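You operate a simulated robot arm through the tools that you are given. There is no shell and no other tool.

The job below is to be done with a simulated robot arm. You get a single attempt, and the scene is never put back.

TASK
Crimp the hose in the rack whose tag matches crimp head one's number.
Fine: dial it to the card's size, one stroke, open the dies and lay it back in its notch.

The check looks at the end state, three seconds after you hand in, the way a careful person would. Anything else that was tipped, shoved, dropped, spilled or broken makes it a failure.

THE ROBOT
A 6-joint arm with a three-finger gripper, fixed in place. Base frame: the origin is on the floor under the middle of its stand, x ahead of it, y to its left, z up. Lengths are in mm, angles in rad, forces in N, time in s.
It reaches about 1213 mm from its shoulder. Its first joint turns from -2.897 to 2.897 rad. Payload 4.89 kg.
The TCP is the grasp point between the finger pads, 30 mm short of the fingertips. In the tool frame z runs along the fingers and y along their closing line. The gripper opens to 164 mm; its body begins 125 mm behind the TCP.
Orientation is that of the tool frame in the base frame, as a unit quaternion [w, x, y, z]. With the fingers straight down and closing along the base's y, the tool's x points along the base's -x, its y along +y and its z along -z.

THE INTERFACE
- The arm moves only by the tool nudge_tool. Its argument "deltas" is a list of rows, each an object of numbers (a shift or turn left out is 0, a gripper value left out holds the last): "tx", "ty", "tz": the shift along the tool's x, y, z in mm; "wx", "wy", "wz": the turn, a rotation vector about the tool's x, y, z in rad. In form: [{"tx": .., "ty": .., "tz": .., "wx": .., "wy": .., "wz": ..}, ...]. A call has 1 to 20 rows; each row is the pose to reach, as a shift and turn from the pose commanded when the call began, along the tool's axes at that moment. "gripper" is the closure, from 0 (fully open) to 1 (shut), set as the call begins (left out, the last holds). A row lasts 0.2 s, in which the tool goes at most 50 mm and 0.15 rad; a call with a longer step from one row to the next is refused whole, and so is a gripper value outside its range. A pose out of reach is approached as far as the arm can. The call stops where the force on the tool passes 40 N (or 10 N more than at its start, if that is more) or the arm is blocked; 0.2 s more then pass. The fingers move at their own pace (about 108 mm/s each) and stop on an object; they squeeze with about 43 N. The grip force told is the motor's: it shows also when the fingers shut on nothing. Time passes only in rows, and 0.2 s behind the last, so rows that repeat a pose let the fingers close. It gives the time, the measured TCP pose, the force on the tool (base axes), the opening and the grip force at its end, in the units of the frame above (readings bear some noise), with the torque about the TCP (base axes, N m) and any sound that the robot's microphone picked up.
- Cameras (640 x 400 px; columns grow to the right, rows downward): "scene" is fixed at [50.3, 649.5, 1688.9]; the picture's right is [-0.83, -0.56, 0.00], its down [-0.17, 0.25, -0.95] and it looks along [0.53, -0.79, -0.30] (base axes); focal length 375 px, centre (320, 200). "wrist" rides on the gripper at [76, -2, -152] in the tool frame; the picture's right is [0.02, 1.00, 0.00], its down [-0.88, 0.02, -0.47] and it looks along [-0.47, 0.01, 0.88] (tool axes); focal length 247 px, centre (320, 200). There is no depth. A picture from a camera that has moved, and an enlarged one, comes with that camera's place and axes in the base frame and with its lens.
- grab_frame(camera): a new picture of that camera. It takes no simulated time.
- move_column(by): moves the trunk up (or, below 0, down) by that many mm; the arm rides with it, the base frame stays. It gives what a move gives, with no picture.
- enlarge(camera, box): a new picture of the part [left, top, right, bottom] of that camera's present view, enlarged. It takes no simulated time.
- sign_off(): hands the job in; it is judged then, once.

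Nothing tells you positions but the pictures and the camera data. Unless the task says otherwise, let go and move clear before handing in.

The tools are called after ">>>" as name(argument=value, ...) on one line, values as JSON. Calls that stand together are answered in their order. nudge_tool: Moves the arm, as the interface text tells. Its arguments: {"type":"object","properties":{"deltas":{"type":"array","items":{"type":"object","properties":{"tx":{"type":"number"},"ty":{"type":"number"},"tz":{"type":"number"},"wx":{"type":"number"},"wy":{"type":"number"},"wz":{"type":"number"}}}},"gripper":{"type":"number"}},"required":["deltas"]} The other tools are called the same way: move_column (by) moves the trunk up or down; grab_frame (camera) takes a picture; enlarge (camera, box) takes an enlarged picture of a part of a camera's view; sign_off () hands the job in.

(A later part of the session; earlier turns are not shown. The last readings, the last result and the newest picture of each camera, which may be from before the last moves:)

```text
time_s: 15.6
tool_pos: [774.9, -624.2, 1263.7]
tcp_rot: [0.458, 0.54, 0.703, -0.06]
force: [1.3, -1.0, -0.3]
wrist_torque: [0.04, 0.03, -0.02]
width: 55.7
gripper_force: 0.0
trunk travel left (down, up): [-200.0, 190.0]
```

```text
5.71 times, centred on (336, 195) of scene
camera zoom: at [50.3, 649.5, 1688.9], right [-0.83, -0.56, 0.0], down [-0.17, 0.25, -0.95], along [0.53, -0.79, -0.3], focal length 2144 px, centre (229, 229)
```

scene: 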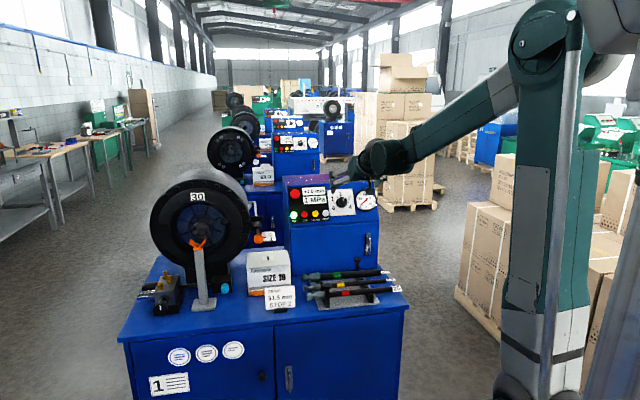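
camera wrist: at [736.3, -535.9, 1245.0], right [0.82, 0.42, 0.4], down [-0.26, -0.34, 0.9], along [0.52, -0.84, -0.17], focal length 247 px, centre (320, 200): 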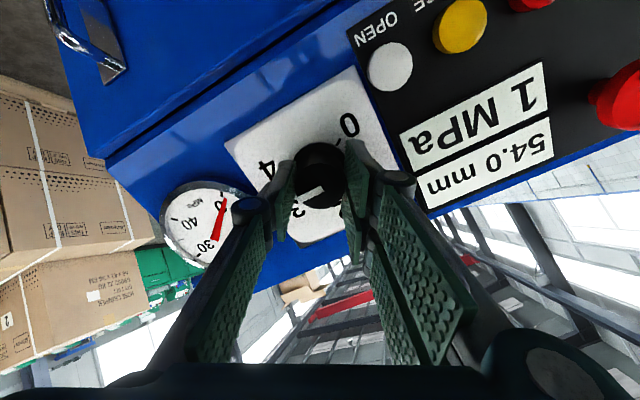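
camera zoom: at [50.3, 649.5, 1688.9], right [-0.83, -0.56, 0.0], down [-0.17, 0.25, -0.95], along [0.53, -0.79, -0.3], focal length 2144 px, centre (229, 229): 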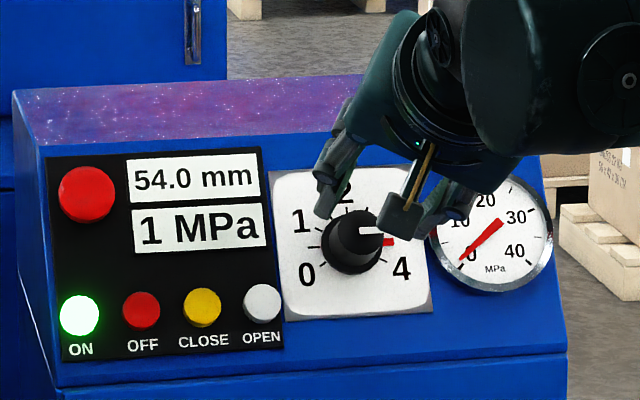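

The red pointer now covers the 3.5 tick. I'll enlarge to confirm precisely.

>>> enlarge(camera="wrist", box=[280, 114, 352, 174])

>>> enlarge(camera="scene", box=[326, 186, 366, 216])

```text
6.67 times, centred on (316, 144) of wrist
camera zoom: at [685.7, -483.0, 1296.2], right [0.82, 0.42, 0.39], down [-0.26, -0.34, 0.9], along [0.52, -0.84, -0.17], focal length 1646 px, centre (347, 573)
```

zoom: 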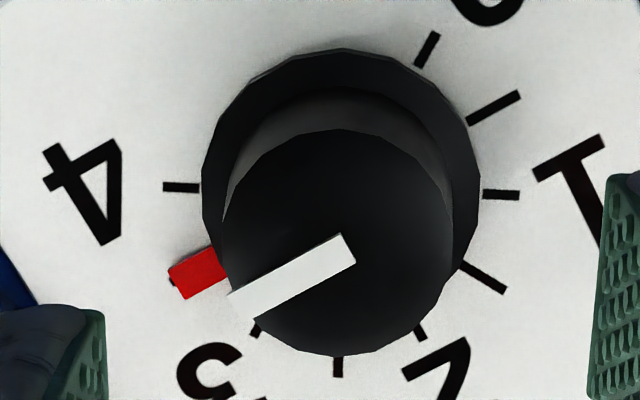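

```text
13.33 times, centred on (346, 201) of scene
camera zoom: at [50.3, 649.5, 1688.9], right [-0.83, -0.56, 0.0], down [-0.17, 0.25, -0.95], along [0.53, -0.79, -0.3], focal length 5003 px, centre (-27, 187)
```

zoom: 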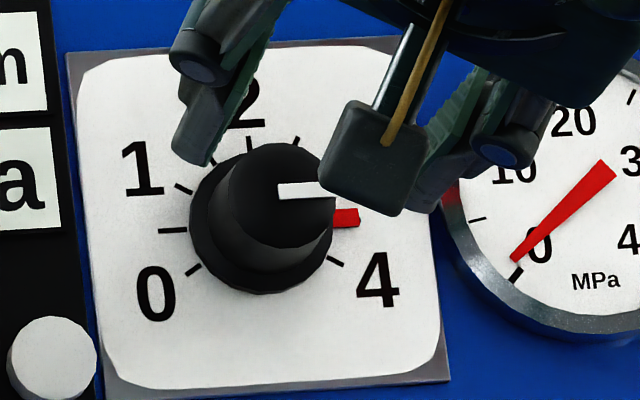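

The dial reads 3.5. Now I square the tool back up, retreat, and swing in front of the crimp head at a safe distance to look down its bore and at the V-rest.

>>> nudge_tool(deltas=[{"tz": -25, "wz": -0.131}, {"tz": -50, "wz": -0.262}, {"tz": -75, "wz": -0.393}, {"tz": -100, "wz": -0.524}])

>>> nudge_tool(deltas=[{"tx": 24, "ty": 0, "tz": -34}, {"tx": 48, "ty": 0, "tz": -69}, {"tx": 72.2, "ty": 0, "tz": -103.3}, {"tx": 95.7, "ty": 0, "tz": -136.9}, {"tx": 103.3, "ty": 46.1, "tz": -131.6}, {"tx": 111, "ty": 92.3, "tz": -126.2}, {"tx": 118.6, "ty": 138.5, "tz": -120.9}, {"tx": 126.2, "ty": 184.6, "tz": -115.6}, {"tx": 133.8, "ty": 230.8, "tz": -110.2}, {"tx": 141.5, "ty": 276.9, "tz": -104.9}, {"tx": 149.1, "ty": 323.1, "tz": -99.6}, {"tx": 156.7, "ty": 369.2, "tz": -94.3}, {"tx": 164.4, "ty": 415.4, "tz": -88.9}, {"tx": 172, "ty": 461.5, "tz": -83.6}, {"tx": 179.6, "ty": 507.7, "tz": -78.3}, {"tx": 187.3, "ty": 553.8, "tz": -72.9}, {"tx": 194.9, "ty": 600, "tz": -67.6}], gripper=0.0)

>>> grab_frame(camera="wrist")

>>> grab_frame(camera="scene")

```text
time_s: 16.6
tool_pos: [716.5, -565.9, 1321.5]
tcp_rot: [0.426, 0.339, 0.82, -0.177]
force: [0.4, -0.9, 0.0]
wrist_torque: [0.03, 0.01, 0.02]
width: 55.7
gripper_force: 0.1
trunk travel left (down, up): [-200.0, 190.0]
```

```text
time_s: 20.2
tool_pos: [1023.5, -25.6, 1200.8]
tcp_rot: [0.427, 0.34, 0.819, -0.177]
force: [0.2, -2.2, 0.9]
wrist_torque: [0.22, -0.02, 0.24]
width: 164.2
gripper_force: 0.1
trunk travel left (down, up): [-200.0, 190.0]
```

```text
taken
camera wrist: at [902.8, 93.4, 1224.9], right [0.7, 0.71, -0.02], down [0.1, -0.07, 0.99], along [0.71, -0.7, -0.12], focal length 247 px, centre (320, 200)
```

wrist: 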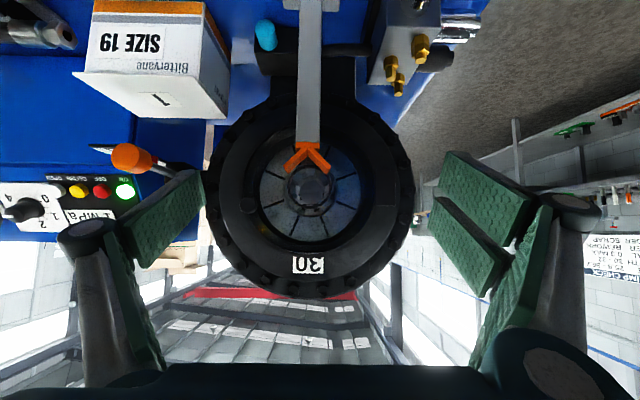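

```text
taken
```

scene: 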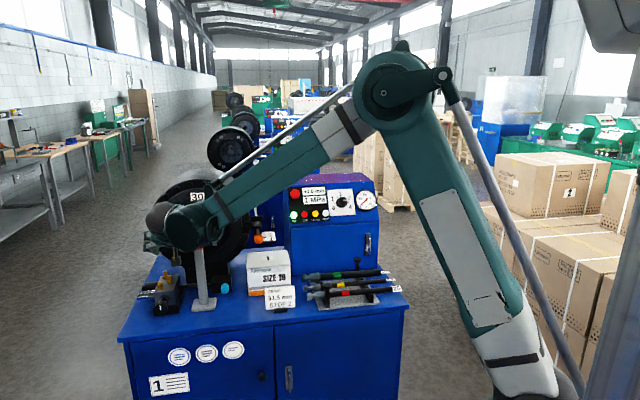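

>>> enlarge(camera="wrist", box=[200, 90, 424, 310])

>>> enlarge(camera="wrist", box=[270, 130, 350, 230])

>>> enlarge(camera="wrist", box=[80, 130, 200, 230])

```text
1.82 times, centred on (312, 200) of wrist
camera zoom: at [902.8, 93.4, 1224.9], right [0.7, 0.71, -0.02], down [0.1, -0.07, 0.99], along [0.71, -0.7, -0.12], focal length 449 px, centre (334, 200)
```

zoom: 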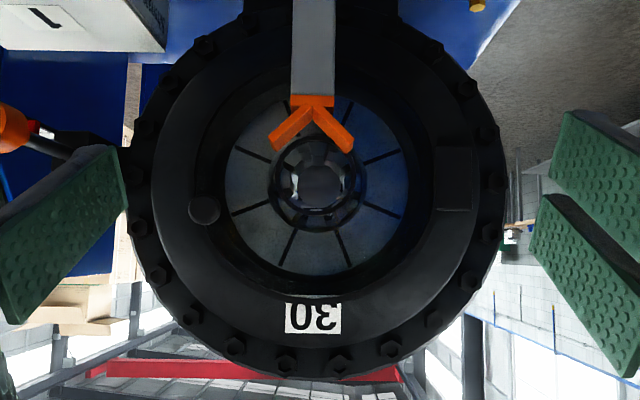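

```text
4.00 times, centred on (310, 180) of wrist
camera zoom: at [902.8, 93.4, 1224.9], right [0.7, 0.71, -0.02], down [0.1, -0.07, 0.99], along [0.71, -0.7, -0.12], focal length 988 px, centre (360, 280)
```

zoom: 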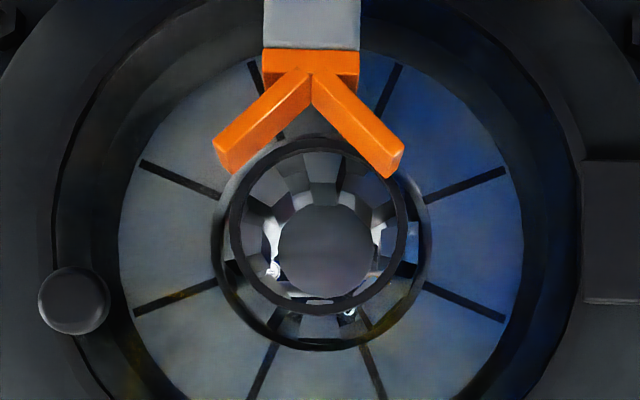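

```text
4.00 times, centred on (140, 180) of wrist
camera zoom: at [902.8, 93.4, 1224.9], right [0.7, 0.71, -0.02], down [0.1, -0.07, 0.99], along [0.71, -0.7, -0.12], focal length 988 px, centre (1040, 280)
```

zoom: 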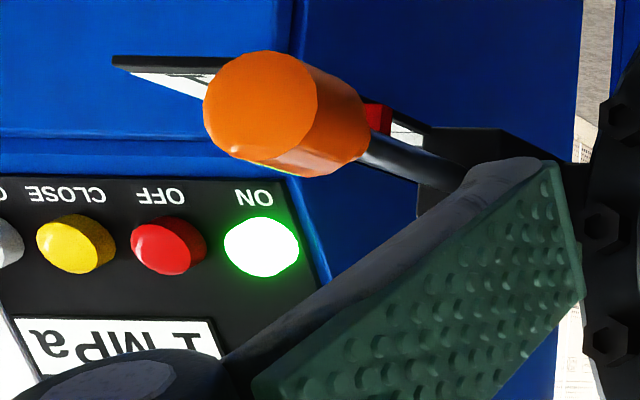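

The bore, thin front ring, V-rest and back disc are visible. For good depth I'll take a second picture from 120 mm higher with the same orientation.

>>> nudge_tool(deltas=[{"tx": -32.8, "tz": -22.9}, {"tx": -65.6, "tz": -45.9}, {"tx": -98.4, "tz": -68.8}, {"tx": -98.4, "tz": -68.8}])

>>> grab_frame(camera="wrist")

>>> enlarge(camera="wrist", box=[270, 70, 350, 170])

>>> enlarge(camera="wrist", box=[200, 20, 424, 240])

```text
time_s: 21.2
tool_pos: [1021.9, -26.2, 1321.7]
tcp_rot: [0.427, 0.34, 0.819, -0.177]
force: [-0.7, -0.4, 0.4]
wrist_torque: [0.03, -0.04, 0.07]
width: 163.9
gripper_force: 0.1
trunk travel left (down, up): [-200.0, 190.0]
```

```text
taken
camera wrist: at [902.1, 92.5, 1346.1], right [0.7, 0.71, -0.02], down [0.1, -0.07, 0.99], along [0.71, -0.7, -0.12], focal length 247 px, centre (320, 200)
```

wrist: 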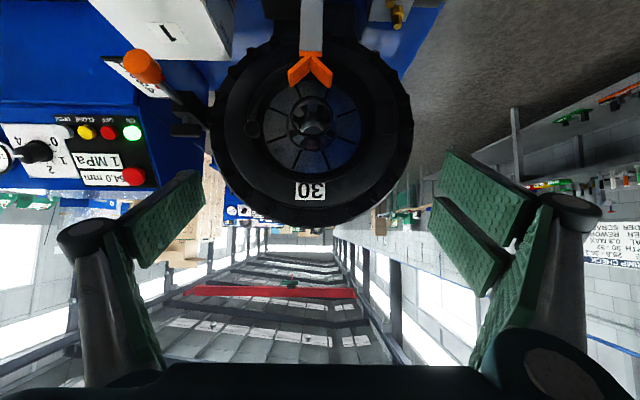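

```text
4.00 times, centred on (310, 120) of wrist
camera zoom: at [902.1, 92.5, 1346.1], right [0.7, 0.71, -0.02], down [0.1, -0.07, 0.99], along [0.71, -0.7, -0.12], focal length 988 px, centre (360, 520)
```

zoom: 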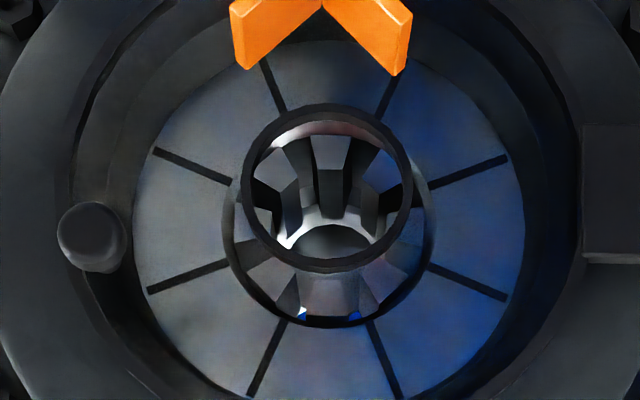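

```text
1.82 times, centred on (312, 130) of wrist
camera zoom: at [902.1, 92.5, 1346.1], right [0.7, 0.71, -0.02], down [0.1, -0.07, 0.99], along [0.71, -0.7, -0.12], focal length 449 px, centre (334, 327)
```

zoom: 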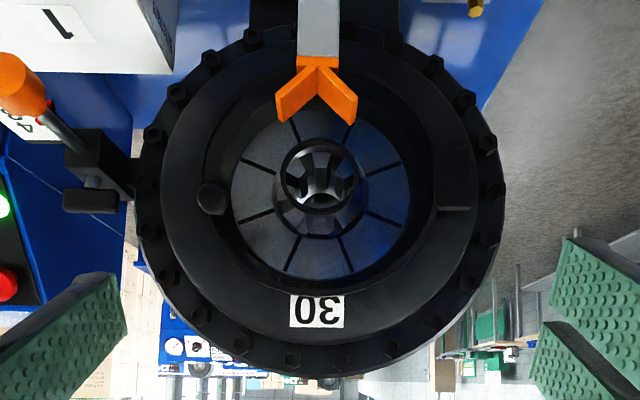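

>>> enlarge(camera="wrist", box=[284, 92, 340, 142])

>>> enlarge(camera="scene", box=[150, 170, 278, 250])

>>> enlarge(camera="wrist", box=[280, 20, 350, 100])

```text
8.00 times, centred on (312, 117) of wrist
camera zoom: at [902.1, 92.5, 1346.1], right [0.7, 0.71, -0.02], down [0.1, -0.07, 0.99], along [0.71, -0.7, -0.12], focal length 1976 px, centre (384, 864)
```

zoom: 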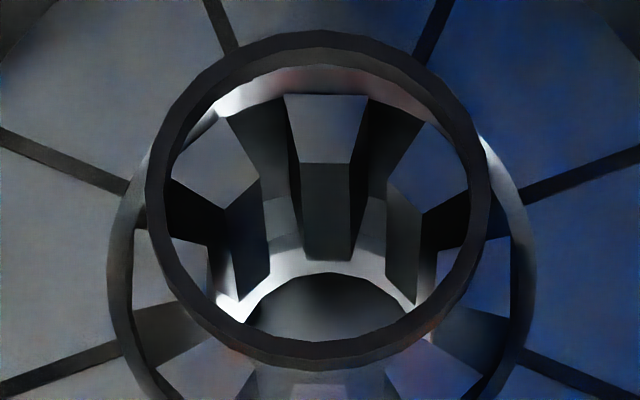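

```text
5.00 times, centred on (214, 210) of scene
camera zoom: at [50.3, 649.5, 1688.9], right [-0.83, -0.56, 0.0], down [-0.17, 0.25, -0.95], along [0.53, -0.79, -0.3], focal length 1876 px, centre (850, 150)
```

zoom: 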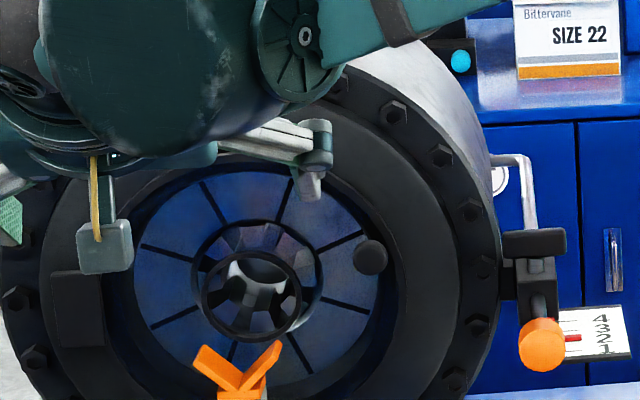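

```text
5.00 times, centred on (315, 60) of wrist
camera zoom: at [902.1, 92.5, 1346.1], right [0.7, 0.71, -0.02], down [0.1, -0.07, 0.99], along [0.71, -0.7, -0.12], focal length 1235 px, centre (345, 900)
```

zoom: 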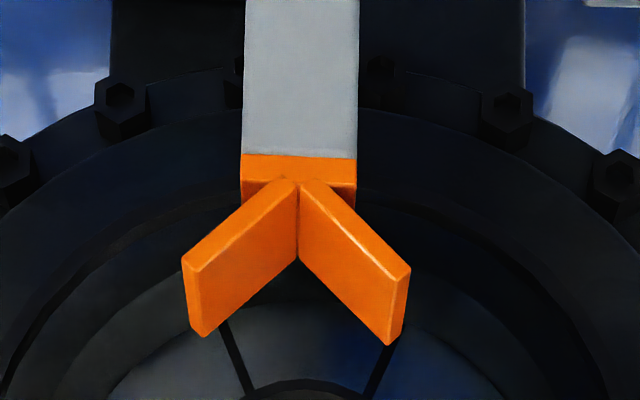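

The dies sit behind the thin ring, with a dark disc at the back of the bore, probably the depth stop. I'll drop close to the bore's axis height to measure that depth.

>>> nudge_tool(deltas=[{"tx": 31, "tz": 21.5}, {"tx": 62, "tz": 43}, {"tx": 93, "tz": 64.5}, {"tx": 123, "tz": 86}, {"tx": 123, "tz": 86}])

>>> enlarge(camera="wrist", box=[282, 182, 338, 232])

>>> enlarge(camera="wrist", box=[270, 150, 350, 240])

```text
time_s: 22.4
tool_pos: [1022.9, -24.5, 1170.9]
tcp_rot: [0.427, 0.34, 0.819, -0.177]
force: [-0.4, 0.1, -0.6]
wrist_torque: [-0.03, 0.0, -0.04]
width: 163.7
gripper_force: 0.0
trunk travel left (down, up): [-200.0, 190.0]
```

```text
8.00 times, centred on (310, 207) of wrist
camera zoom: at [902.8, 93.3, 1195.6], right [0.7, 0.71, -0.02], down [0.1, -0.07, 0.99], along [0.71, -0.7, -0.12], focal length 1976 px, centre (400, 144)
```

zoom: 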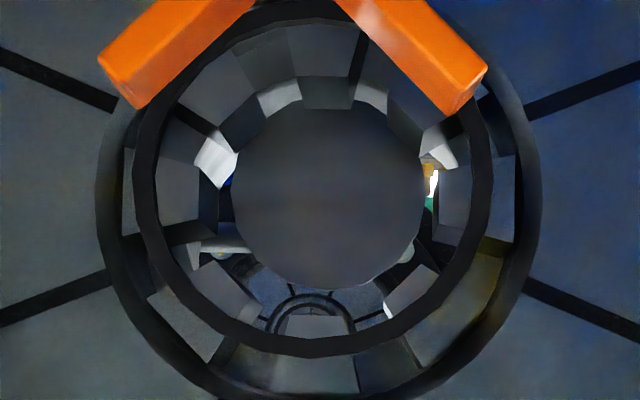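

```text
4.44 times, centred on (310, 195) of wrist
camera zoom: at [902.8, 93.3, 1195.6], right [0.7, 0.71, -0.02], down [0.1, -0.07, 0.99], along [0.71, -0.7, -0.12], focal length 1098 px, centre (364, 222)
```

zoom: 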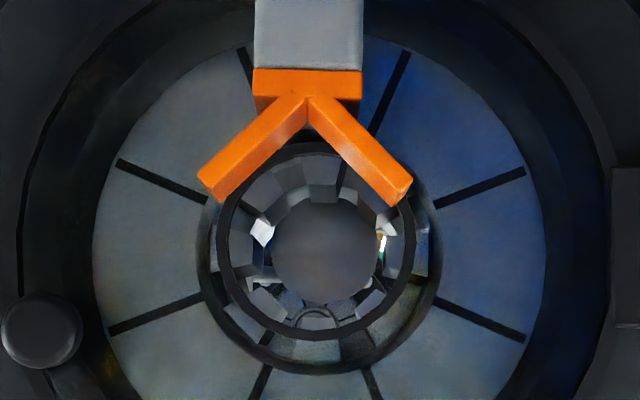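

The stop disc sits just behind the dies, so the hose should go in until its hex touches it. V-rest is at about v 863–893 (along the bore axis), ring at 975. Now I untilt the tool while backing away, then swing high over to the rack with the tool yawed to straddle the hose.

>>> nudge_tool(deltas=[{"tx": -8.2, "tz": -21, "wy": 0.12}, {"tx": -16.4, "tz": -42, "wy": 0.24}, {"tx": -24.6, "tz": -63, "wy": 0.36}, {"tx": -32.8, "tz": -84, "wy": 0.48}, {"tx": -41, "tz": -105, "wy": 0.6}, {"tx": -49.2, "tz": -126, "wy": 0.72}, {"tx": -57.4, "tz": -147, "wy": 0.84}, {"tx": -65.7, "tz": -168, "wy": 0.96}, {"tx": -65.7, "tz": -168, "wy": 0.96}])

>>> nudge_tool(deltas=[{"tx": -20, "ty": -41, "wz": -0.108}, {"tx": -40, "ty": -82, "wz": -0.216}, {"tx": -60, "ty": -123, "wz": -0.324}, {"tx": -80, "ty": -164, "wz": -0.432}, {"tx": -100, "ty": -205, "wz": -0.54}, {"tx": -120, "ty": -246, "wz": -0.648}, {"tx": -140, "ty": -287, "wz": -0.756}, {"tx": -160, "ty": -328, "wz": -0.864}, {"tx": -180, "ty": -369, "wz": -0.972}, {"tx": -200, "ty": -410, "wz": -1.08}, {"tx": -220, "ty": -451, "wz": -1.188}, {"tx": -240, "ty": -492, "wz": -1.296}, {"tx": -260, "ty": -533, "wz": -1.404}, {"tx": -275, "ty": -570, "wz": -1.49}, {"tx": -289, "ty": -594, "wz": -1.571}, {"tx": -289, "ty": -594, "wz": -1.571}])

>>> grab_frame(camera="wrist")

>>> grab_frame(camera="scene")

```text
time_s: 24.4
tool_pos: [954.5, 47.1, 1320.9]
tcp_rot: [-0.001, 0.383, 0.924, 0.001]
force: [0.9, -0.8, -0.4]
wrist_torque: [0.03, 0.01, -0.02]
width: 164.1
gripper_force: 0.0
trunk travel left (down, up): [-200.0, 190.0]
```

```text
time_s: 27.8
tool_pos: [737.3, -577.9, 1320.7]
tcp_rot: [0.001, -0.382, 0.924, 0.0]
force: [0.1, 0.0, -0.2]
wrist_torque: [0.07, 0.01, -0.01]
width: 163.9
gripper_force: 0.1
trunk travel left (down, up): [-200.0, 190.0]
```

```text
taken
camera wrist: at [684.6, -633.2, 1472.4], right [-0.72, 0.69, 0.0], down [0.61, 0.64, 0.47], along [0.33, 0.34, -0.88], focal length 247 px, centre (320, 200)
```

wrist: 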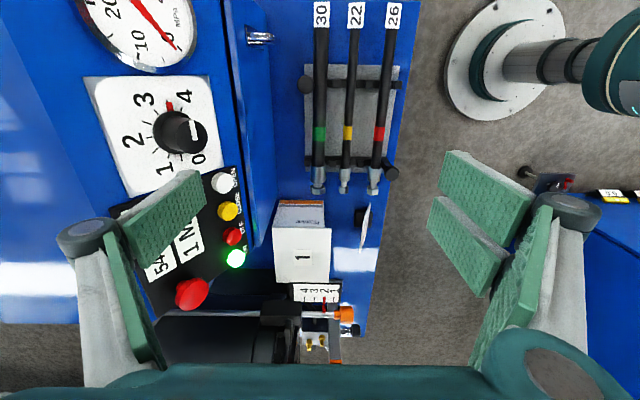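

```text
taken
```

scene: 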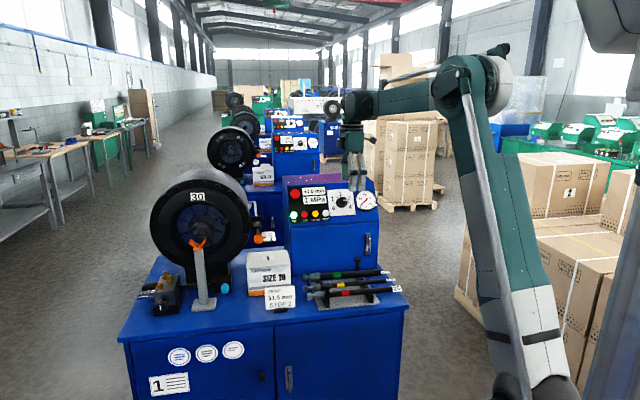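

>>> enlarge(camera="wrist", box=[290, 0, 418, 80])

>>> enlarge(camera="wrist", box=[280, 60, 420, 200])

>>> enlarge(camera="scene", box=[296, 250, 408, 320])

```text
5.00 times, centred on (354, 40) of wrist
camera zoom: at [684.6, -633.2, 1472.4], right [-0.72, 0.69, 0.0], down [0.61, 0.64, 0.47], along [0.33, 0.34, -0.88], focal length 1235 px, centre (150, 1000)
```

zoom: 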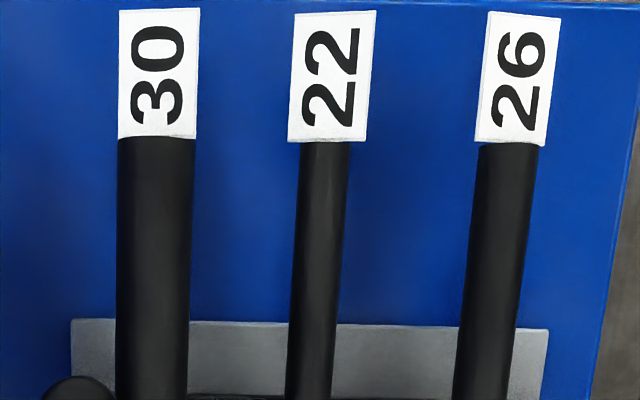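

```text
2.86 times, centred on (350, 130) of wrist
camera zoom: at [684.6, -633.2, 1472.4], right [-0.72, 0.69, 0.0], down [0.61, 0.64, 0.47], along [0.33, 0.34, -0.88], focal length 706 px, centre (234, 400)
```

zoom: 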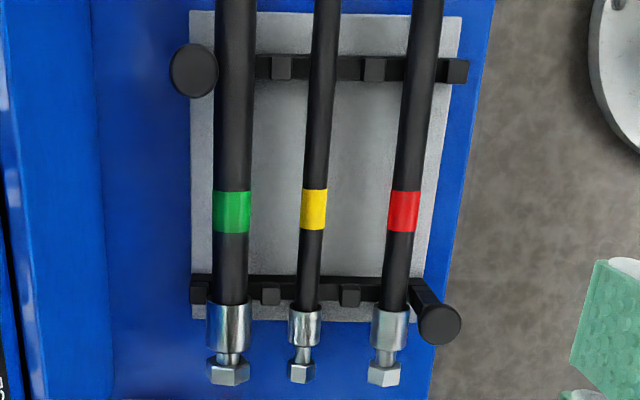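

```text
5.71 times, centred on (352, 285) of scene
camera zoom: at [50.3, 649.5, 1688.9], right [-0.83, -0.56, 0.0], down [-0.17, 0.25, -0.95], along [0.53, -0.79, -0.3], focal length 2144 px, centre (137, -286)
```

zoom: 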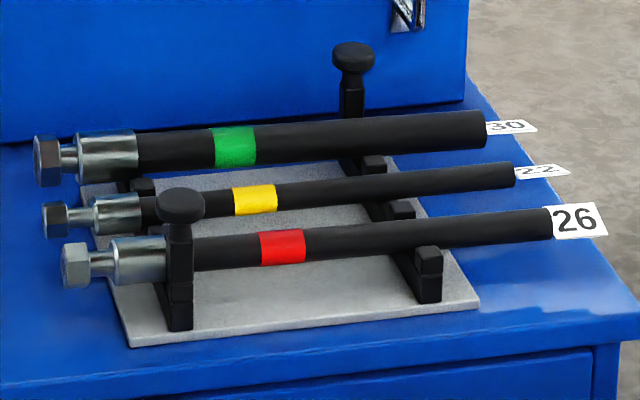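

The green hose lies under the tool, parallel to its x-axis, about 1 mm off centre. I narrow the fingers to ~60 mm and descend 150 mm to measure height by parallax.

>>> nudge_tool(deltas=[{"ty": -0.3, "tz": 10}, {"ty": -0.6, "tz": 50}, {"ty": -0.9, "tz": 90}, {"ty": -1.2, "tz": 130}, {"ty": -1.2, "tz": 150}, {"ty": -1.2, "tz": 150}], gripper=0.63)

>>> grab_frame(camera="wrist")

>>> enlarge(camera="wrist", box=[250, 40, 410, 180])

>>> enlarge(camera="scene", box=[280, 190, 424, 320])

```text
time_s: 29.2
tool_pos: [738.3, -578.4, 1170.2]
tcp_rot: [0.0, -0.381, 0.925, 0.0]
force: [-0.1, -0.5, 0.1]
wrist_torque: [0.01, 0.05, 0.0]
width: 60.8
gripper_force: 0.1
trunk travel left (down, up): [-200.0, 190.0]
```

```text
taken
camera wrist: at [684.6, -633.7, 1321.8], right [-0.72, 0.69, 0.0], down [0.61, 0.64, 0.47], along [0.33, 0.34, -0.88], focal length 247 px, centre (320, 200)
```

wrist: 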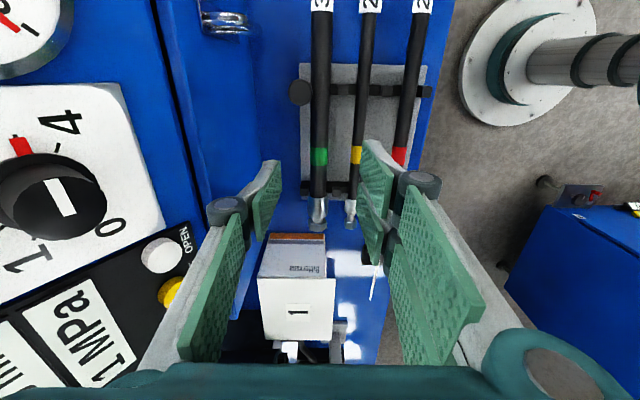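

```text
2.86 times, centred on (330, 110) of wrist
camera zoom: at [684.6, -633.7, 1321.8], right [-0.72, 0.69, 0.0], down [0.61, 0.64, 0.47], along [0.33, 0.34, -0.88], focal length 706 px, centre (291, 457)
```

zoom: 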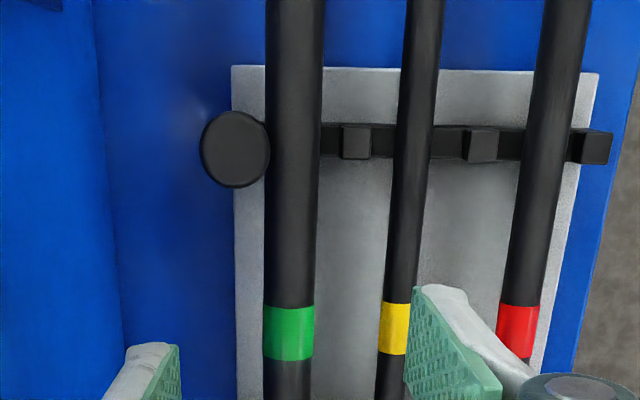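

```text
3.08 times, centred on (352, 255) of scene
camera zoom: at [50.3, 649.5, 1688.9], right [-0.83, -0.56, 0.0], down [-0.17, 0.25, -0.95], along [0.53, -0.79, -0.3], focal length 1155 px, centre (222, 31)
```

zoom: 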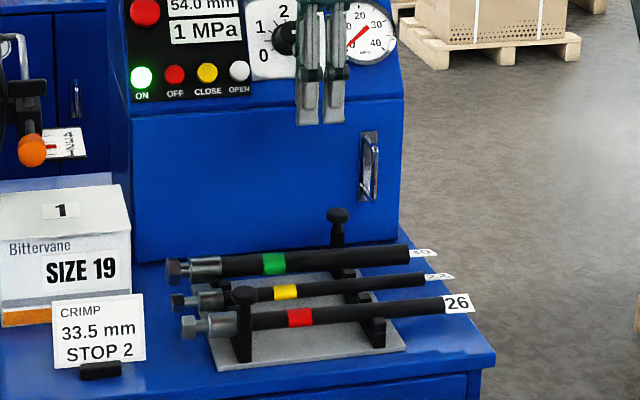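

Hose height is about z 918–922. I close to 50 mm and descend to z≈990 first, checking that each finger is centred on the hose and clear of the yellow one.

>>> nudge_tool(deltas=[{"tx": 1, "ty": -0.2, "tz": 40}, {"tx": 2, "ty": -0.3, "tz": 80}, {"tx": 3, "ty": -0.4, "tz": 120}, {"tx": 4, "ty": -0.5, "tz": 150}, {"tx": 4, "ty": -0.5, "tz": 180}, {"tx": 4, "ty": -0.5, "tz": 180}], gripper=0.695)

>>> grab_frame(camera="wrist")

>>> enlarge(camera="wrist", box=[250, 60, 410, 260])

>>> enlarge(camera="scene", box=[296, 210, 408, 310])

```text
time_s: 30.6
tool_pos: [733.1, -581.4, 990.7]
tcp_rot: [0.0, -0.382, 0.924, 0.0]
force: [0.0, 0.1, 0.5]
wrist_torque: [0.0, 0.05, -0.01]
width: 50.1
gripper_force: 0.1
trunk travel left (down, up): [-200.0, 190.0]
```

```text
taken
camera wrist: at [679.6, -636.7, 1143.5], right [-0.72, 0.69, 0.0], down [0.61, 0.64, 0.47], along [0.33, 0.34, -0.88], focal length 247 px, centre (320, 200)
```

wrist: 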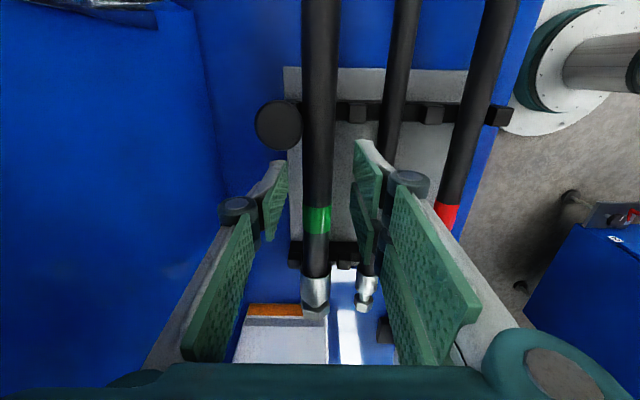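

```text
2.00 times, centred on (330, 160) of wrist
camera zoom: at [679.6, -636.7, 1143.5], right [-0.72, 0.69, 0.0], down [0.61, 0.64, 0.47], along [0.33, 0.34, -0.88], focal length 494 px, centre (300, 280)
```

zoom: 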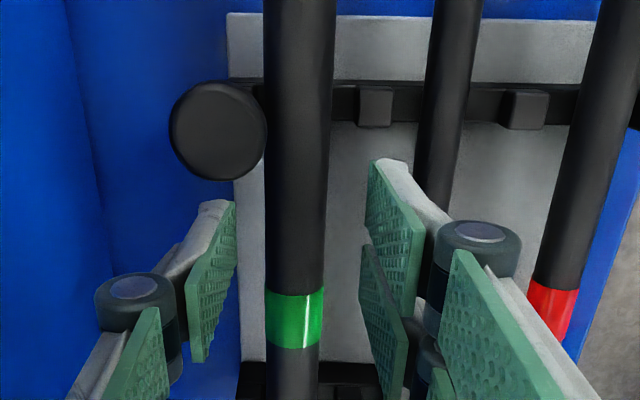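

```text
4.00 times, centred on (352, 260) of scene
camera zoom: at [50.3, 649.5, 1688.9], right [-0.83, -0.56, 0.0], down [-0.17, 0.25, -0.95], along [0.53, -0.79, -0.3], focal length 1501 px, centre (192, -40)
```

zoom: 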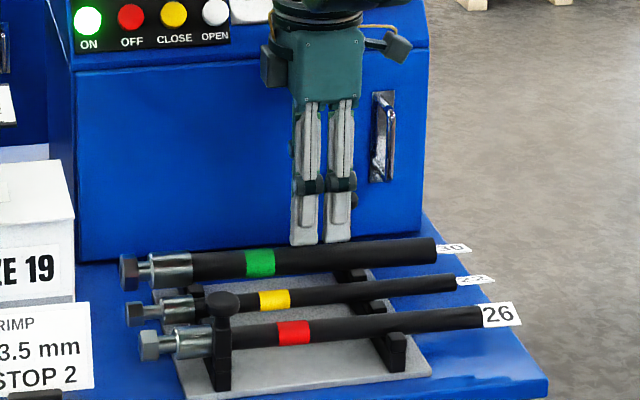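

The fingers straddle the green hose with the yellow clear; the hose sits about 2 mm toward the rear finger. I correct that and descend to z≈930, then close.

>>> nudge_tool(deltas=[{"ty": -2, "tz": 0}, {"ty": -2, "tz": 15}, {"ty": -2, "tz": 30}, {"ty": -2, "tz": 45}, {"ty": -2, "tz": 60}, {"ty": -2, "tz": 60}])

>>> grab_frame(camera="wrist")

>>> enlarge(camera="scene", box=[296, 220, 408, 310])

```text
time_s: 32.0
tool_pos: [737.0, -583.8, 931.2]
tcp_rot: [0.0, -0.381, 0.924, 0.001]
force: [-0.2, 0.2, 0.2]
wrist_torque: [0.04, 0.02, -0.03]
width: 49.9
gripper_force: 0.0
trunk travel left (down, up): [-200.0, 190.0]
```

```text
taken
camera wrist: at [683.4, -638.6, 1083.0], right [-0.72, 0.69, 0.0], down [0.61, 0.64, 0.47], along [0.33, 0.34, -0.88], focal length 247 px, centre (320, 200)
```

wrist: 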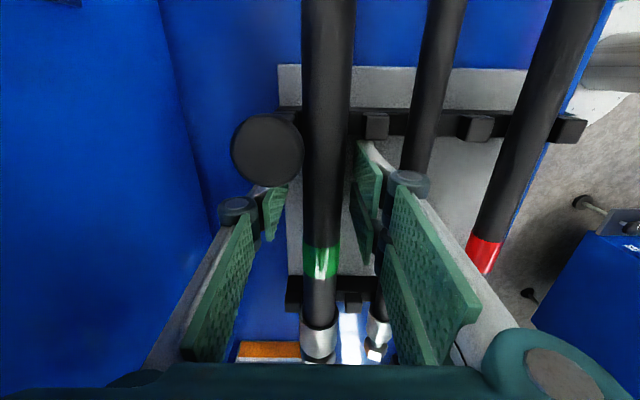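

```text
4.44 times, centred on (352, 265) of scene
camera zoom: at [50.3, 649.5, 1688.9], right [-0.83, -0.56, 0.0], down [-0.17, 0.25, -0.95], along [0.53, -0.79, -0.3], focal length 1668 px, centre (178, -89)
```

zoom: 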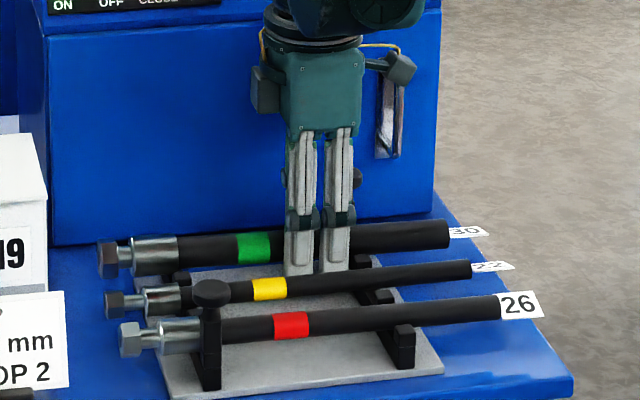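

The tips are around the hose between the bars. Closing the gripper now.

>>> nudge_tool(deltas=[{"tz": 0}, {"tz": 0}, {"tz": 0}], gripper=1.0)

>>> enlarge(camera="wrist", box=[240, 60, 400, 260])

>>> enlarge(camera="scene", box=[296, 220, 408, 310])

```text
time_s: 32.8
tool_pos: [735.9, -582.4, 930.6]
tcp_rot: [0.0, -0.382, 0.924, 0.0]
force: [-6.5, 4.1, 0.0]
wrist_torque: [-0.11, 0.12, 1.06]
width: 27.0
gripper_force: 43.0
trunk travel left (down, up): [-200.0, 190.0]
```

```text
2.00 times, centred on (320, 160) of wrist
camera zoom: at [683.1, -638.3, 1083.5], right [-0.72, 0.69, 0.0], down [0.61, 0.64, 0.47], along [0.33, 0.34, -0.88], focal length 494 px, centre (320, 280)
```

zoom: 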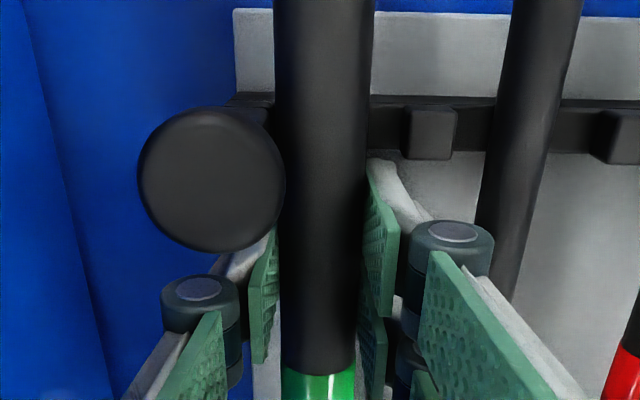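

```text
4.44 times, centred on (352, 265) of scene
camera zoom: at [50.3, 649.5, 1688.9], right [-0.83, -0.56, 0.0], down [-0.17, 0.25, -0.95], along [0.53, -0.79, -0.3], focal length 1668 px, centre (178, -89)
```

zoom: 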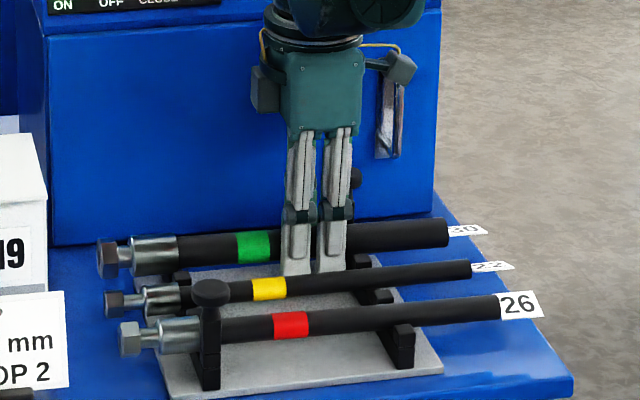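

Grip is solid at 27 mm with a mild sideways load. I lift 20 mm, then shift 12 mm toward the front to get clear of the post cap, checking the load.

>>> nudge_tool(deltas=[{"tz": -5}, {"tz": -10}, {"tz": -15}, {"tz": -20}, {"tz": -20}])

>>> enlarge(camera="scene", box=[296, 220, 408, 310])

>>> grab_frame(camera="wrist")

```text
time_s: 34.0
tool_pos: [736.7, -582.7, 949.9]
tcp_rot: [0.0, -0.382, 0.924, 0.0]
force: [-0.5, 0.6, -5.3]
wrist_torque: [-0.43, 0.41, 0.04]
width: 26.8
gripper_force: 42.7
trunk travel left (down, up): [-200.0, 190.0]
```

```text
4.44 times, centred on (352, 265) of scene
camera zoom: at [50.3, 649.5, 1688.9], right [-0.83, -0.56, 0.0], down [-0.17, 0.25, -0.95], along [0.53, -0.79, -0.3], focal length 1668 px, centre (178, -89)
```

zoom: 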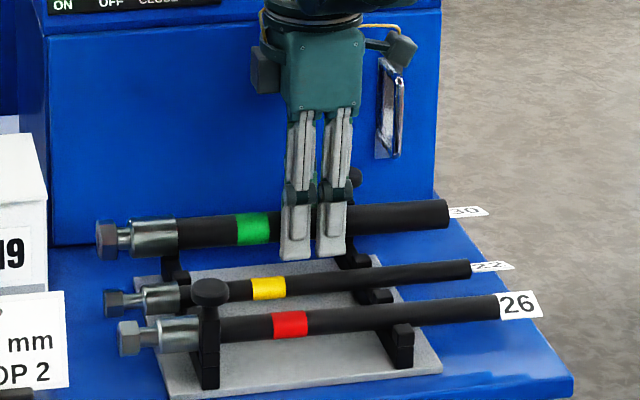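

```text
taken
camera wrist: at [683.6, -638.5, 1102.5], right [-0.72, 0.69, 0.0], down [0.61, 0.64, 0.47], along [0.33, 0.34, -0.88], focal length 247 px, centre (320, 200)
```

wrist: 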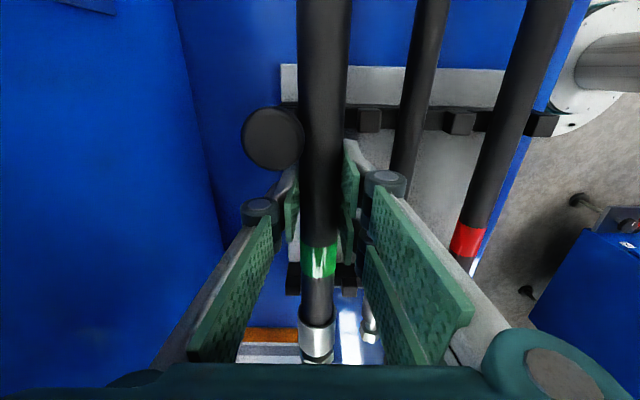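

The hose is up, weighing about 0.54 kg, with its balance point toward the fitting, and it hangs level. I shift it forward off the post, then lift 300 mm straight up.

>>> nudge_tool(deltas=[{"ty": 4, "tz": 0}, {"ty": 8, "tz": 0}, {"ty": 12, "tz": -2}, {"ty": 14, "tz": -10}, {"ty": 14, "tz": -25}, {"ty": 14, "tz": -45}, {"ty": 14, "tz": -70}, {"ty": 14, "tz": -95}, {"ty": 14, "tz": -120}, {"ty": 14, "tz": -145}, {"ty": 14, "tz": -170}, {"ty": 14, "tz": -195}, {"ty": 14, "tz": -220}, {"ty": 14, "tz": -245}, {"ty": 14, "tz": -270}, {"ty": 14, "tz": -290}, {"ty": 14, "tz": -300}, {"ty": 14, "tz": -300}])

>>> grab_frame(camera="wrist")

>>> grab_frame(camera="scene")

```text
time_s: 37.8
tool_pos: [726.9, -572.3, 1250.9]
tcp_rot: [0.001, -0.382, 0.924, 0.0]
force: [0.4, 0.6, -4.7]
wrist_torque: [-0.42, 0.39, -0.01]
width: 26.8
gripper_force: 42.5
trunk travel left (down, up): [-200.0, 190.0]
```

```text
taken
camera wrist: at [673.0, -627.9, 1402.9], right [-0.72, 0.69, 0.0], down [0.61, 0.64, 0.47], along [0.33, 0.34, -0.88], focal length 247 px, centre (320, 200)
```

wrist: 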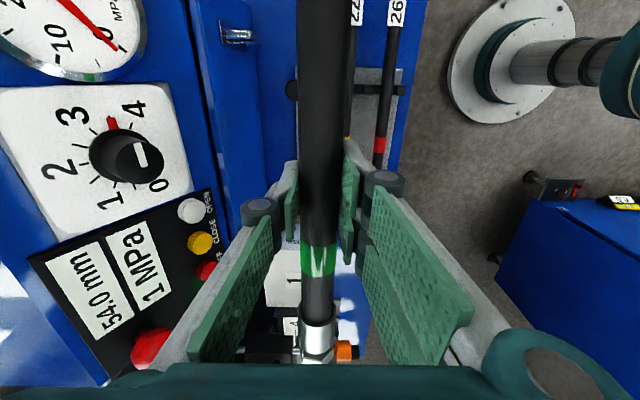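

```text
taken
```

scene: 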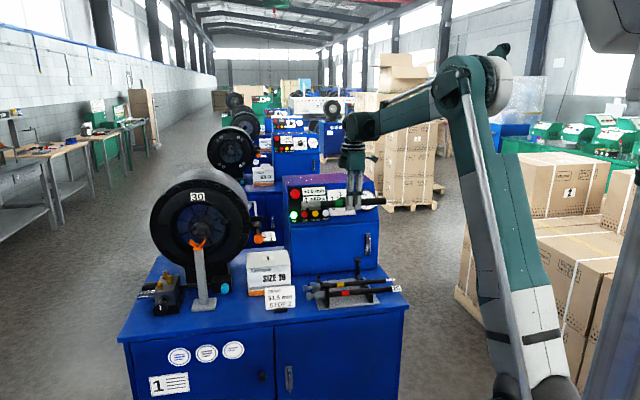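

No slip. I pull the hose back 300 mm clear of the machine, then traverse along the bench while yawing 90° so the fitting points at the bore.

>>> nudge_tool(deltas=[{"ty": 15}, {"ty": 40}, {"ty": 68}, {"ty": 96}, {"ty": 124}, {"ty": 152}, {"ty": 180}, {"ty": 208}, {"ty": 236}, {"ty": 264}, {"ty": 285}, {"ty": 298}, {"ty": 300}])

>>> nudge_tool(deltas=[{"tx": -15, "wz": 0.04}, {"tx": -40, "wz": 0.11}, {"tx": -70, "wz": 0.19}, {"tx": -102, "wz": 0.28}, {"tx": -134, "wz": 0.37}, {"tx": -166, "wz": 0.46}, {"tx": -198, "wz": 0.55}, {"tx": -230, "wz": 0.64}, {"tx": -262, "wz": 0.73}, {"tx": -294, "wz": 0.82}, {"tx": -326, "wz": 0.91}, {"tx": -358, "wz": 1.0}, {"tx": -390, "wz": 1.09}, {"tx": -422, "wz": 1.18}, {"tx": -454, "wz": 1.27}, {"tx": -486, "wz": 1.36}, {"tx": -518, "wz": 1.44}, {"tx": -550, "wz": 1.51}, {"tx": -572, "wz": 1.555}, {"tx": -581, "wz": 1.571}])

>>> grab_frame(camera="wrist")

>>> grab_frame(camera="scene")

```text
time_s: 40.6
tool_pos: [513.1, -360.9, 1250.8]
tcp_rot: [0.0, -0.382, 0.924, 0.0]
force: [-0.4, 0.1, -5.0]
wrist_torque: [-0.44, 0.38, 0.03]
width: 27.0
gripper_force: 42.4
trunk travel left (down, up): [-200.0, 190.0]
```

```text
time_s: 44.8
tool_pos: [926.1, 49.8, 1249.6]
tcp_rot: [0.0, 0.383, 0.924, -0.001]
force: [0.2, 1.0, -5.9]
wrist_torque: [0.39, 0.45, 0.01]
width: 27.1
gripper_force: 43.1
trunk travel left (down, up): [-200.0, 190.0]
```

```text
taken
camera wrist: at [871.1, 103.0, 1402.6], right [0.69, 0.72, 0.0], down [0.64, -0.61, 0.47], along [0.34, -0.33, -0.88], focal length 247 px, centre (320, 200)
```

wrist: 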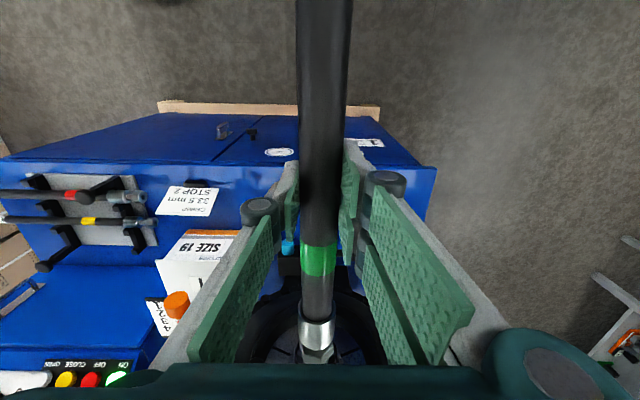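

```text
taken
```

scene: 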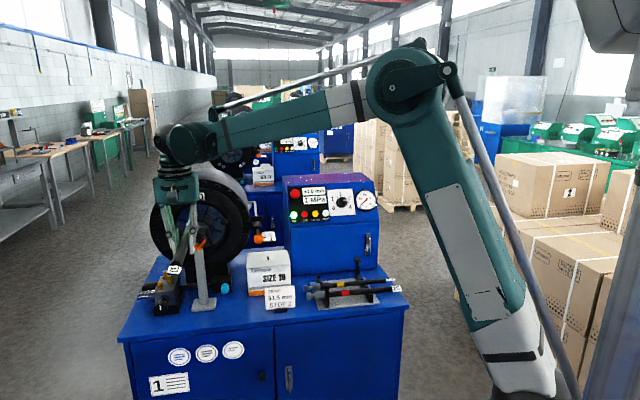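

Hose is lined up with the bore's column and still level. I lower 73 mm to just above V-rest height, with the tip still in front of the V, and check alignment.

>>> nudge_tool(deltas=[{"tz": 15}, {"tz": 35}, {"tz": 55}, {"tz": 68}, {"tz": 73}, {"tz": 73}])

>>> grab_frame(camera="wrist")

>>> enlarge(camera="scene", box=[140, 170, 268, 290])

>>> enlarge(camera="wrist", box=[250, 220, 390, 370])

```text
time_s: 46.2
tool_pos: [925.0, 49.9, 1177.3]
tcp_rot: [-0.001, 0.384, 0.924, 0.0]
force: [-0.2, 0.3, -5.8]
wrist_torque: [0.44, 0.43, 0.02]
width: 27.0
gripper_force: 43.2
trunk travel left (down, up): [-200.0, 190.0]
```

```text
taken
camera wrist: at [870.0, 102.3, 1329.5], right [0.69, 0.72, 0.0], down [0.64, -0.61, 0.47], along [0.34, -0.33, -0.88], focal length 247 px, centre (320, 200)
```

wrist: 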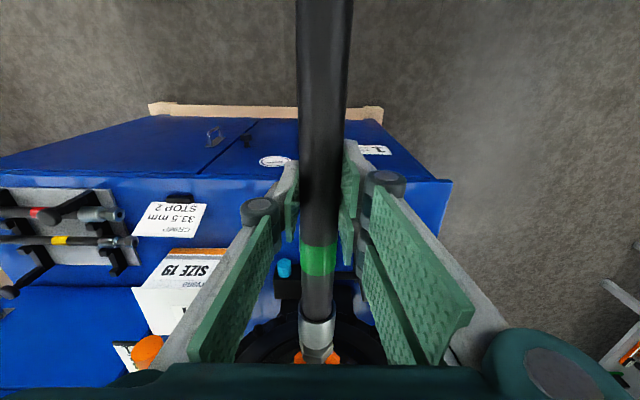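

```text
3.33 times, centred on (204, 230) of scene
camera zoom: at [50.3, 649.5, 1688.9], right [-0.83, -0.56, 0.0], down [-0.17, 0.25, -0.95], along [0.53, -0.79, -0.3], focal length 1251 px, centre (707, 100)
```

zoom: 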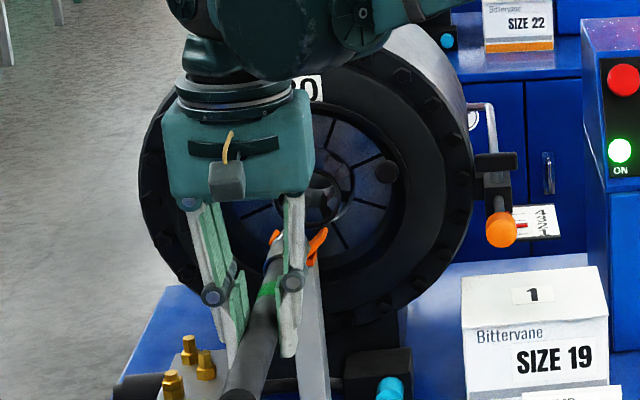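

```text
2.67 times, centred on (320, 295) of wrist
camera zoom: at [870.0, 102.3, 1329.5], right [0.69, 0.72, 0.0], down [0.64, -0.61, 0.47], along [0.34, -0.33, -0.88], focal length 659 px, centre (320, -53)
```

zoom: 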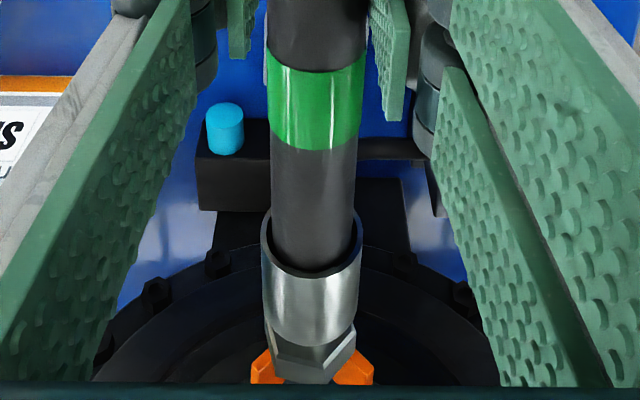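

The fitting lines up with the V-rest laterally. I advance 130 mm at this height so the ferrule rides over the V, stopping short of the ring, then check.

>>> nudge_tool(deltas=[{"tx": -12}, {"tx": -30}, {"tx": -50}, {"tx": -70}, {"tx": -90}, {"tx": -110}, {"tx": -124}, {"tx": -130}, {"tx": -130}])

>>> grab_frame(camera="wrist")

>>> enlarge(camera="scene", box=[140, 170, 268, 290])

>>> enlarge(camera="wrist", box=[230, 180, 410, 370])

>>> enlarge(camera="scene", box=[180, 205, 244, 265])

```text
time_s: 48.2
tool_pos: [1017.3, -41.4, 1179.0]
tcp_rot: [0.0, 0.384, 0.924, 0.001]
force: [0.1, 0.0, -6.1]
wrist_torque: [0.44, 0.43, 0.02]
width: 27.1
gripper_force: 42.6
trunk travel left (down, up): [-200.0, 190.0]
```

```text
taken
camera wrist: at [962.8, 10.3, 1330.3], right [0.69, 0.72, 0.0], down [0.64, -0.61, 0.47], along [0.34, -0.33, -0.88], focal length 247 px, centre (320, 200)
```

wrist: 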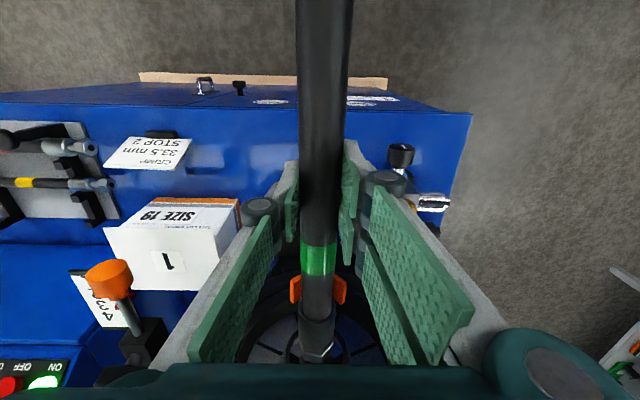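

```text
3.33 times, centred on (204, 230) of scene
camera zoom: at [50.3, 649.5, 1688.9], right [-0.83, -0.56, 0.0], down [-0.17, 0.25, -0.95], along [0.53, -0.79, -0.3], focal length 1251 px, centre (707, 100)
```

zoom: 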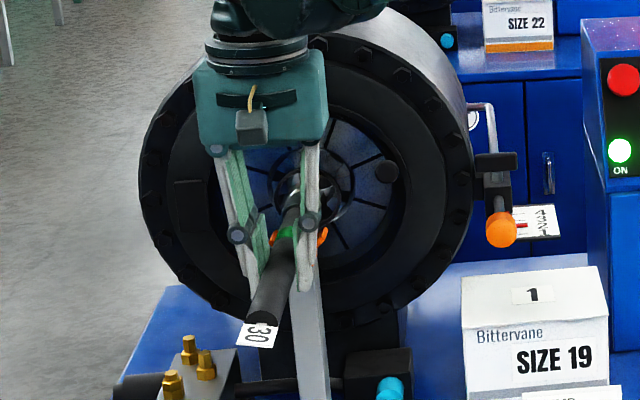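

```text
2.11 times, centred on (320, 275) of wrist
camera zoom: at [962.8, 10.3, 1330.3], right [0.69, 0.72, 0.0], down [0.64, -0.61, 0.47], along [0.34, -0.33, -0.88], focal length 520 px, centre (320, 42)
```

zoom: 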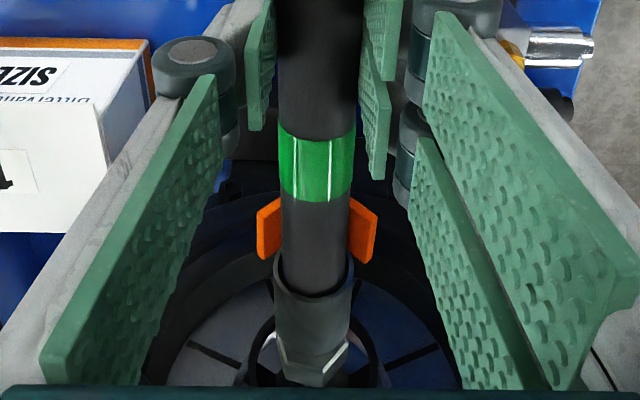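

```text
6.67 times, centred on (212, 235) of scene
camera zoom: at [50.3, 649.5, 1688.9], right [-0.83, -0.56, 0.0], down [-0.17, 0.25, -0.95], along [0.53, -0.79, -0.3], focal length 2502 px, centre (1040, -33)
```

zoom: 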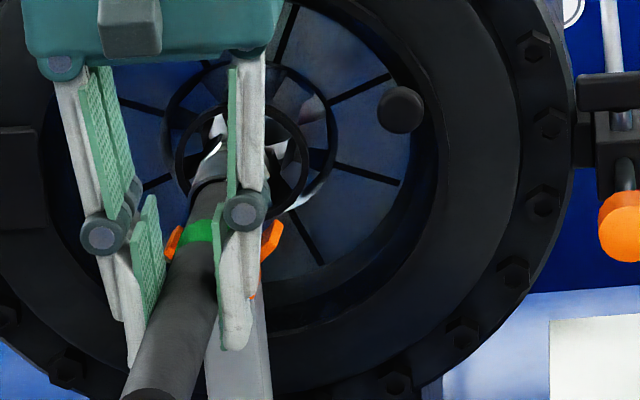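

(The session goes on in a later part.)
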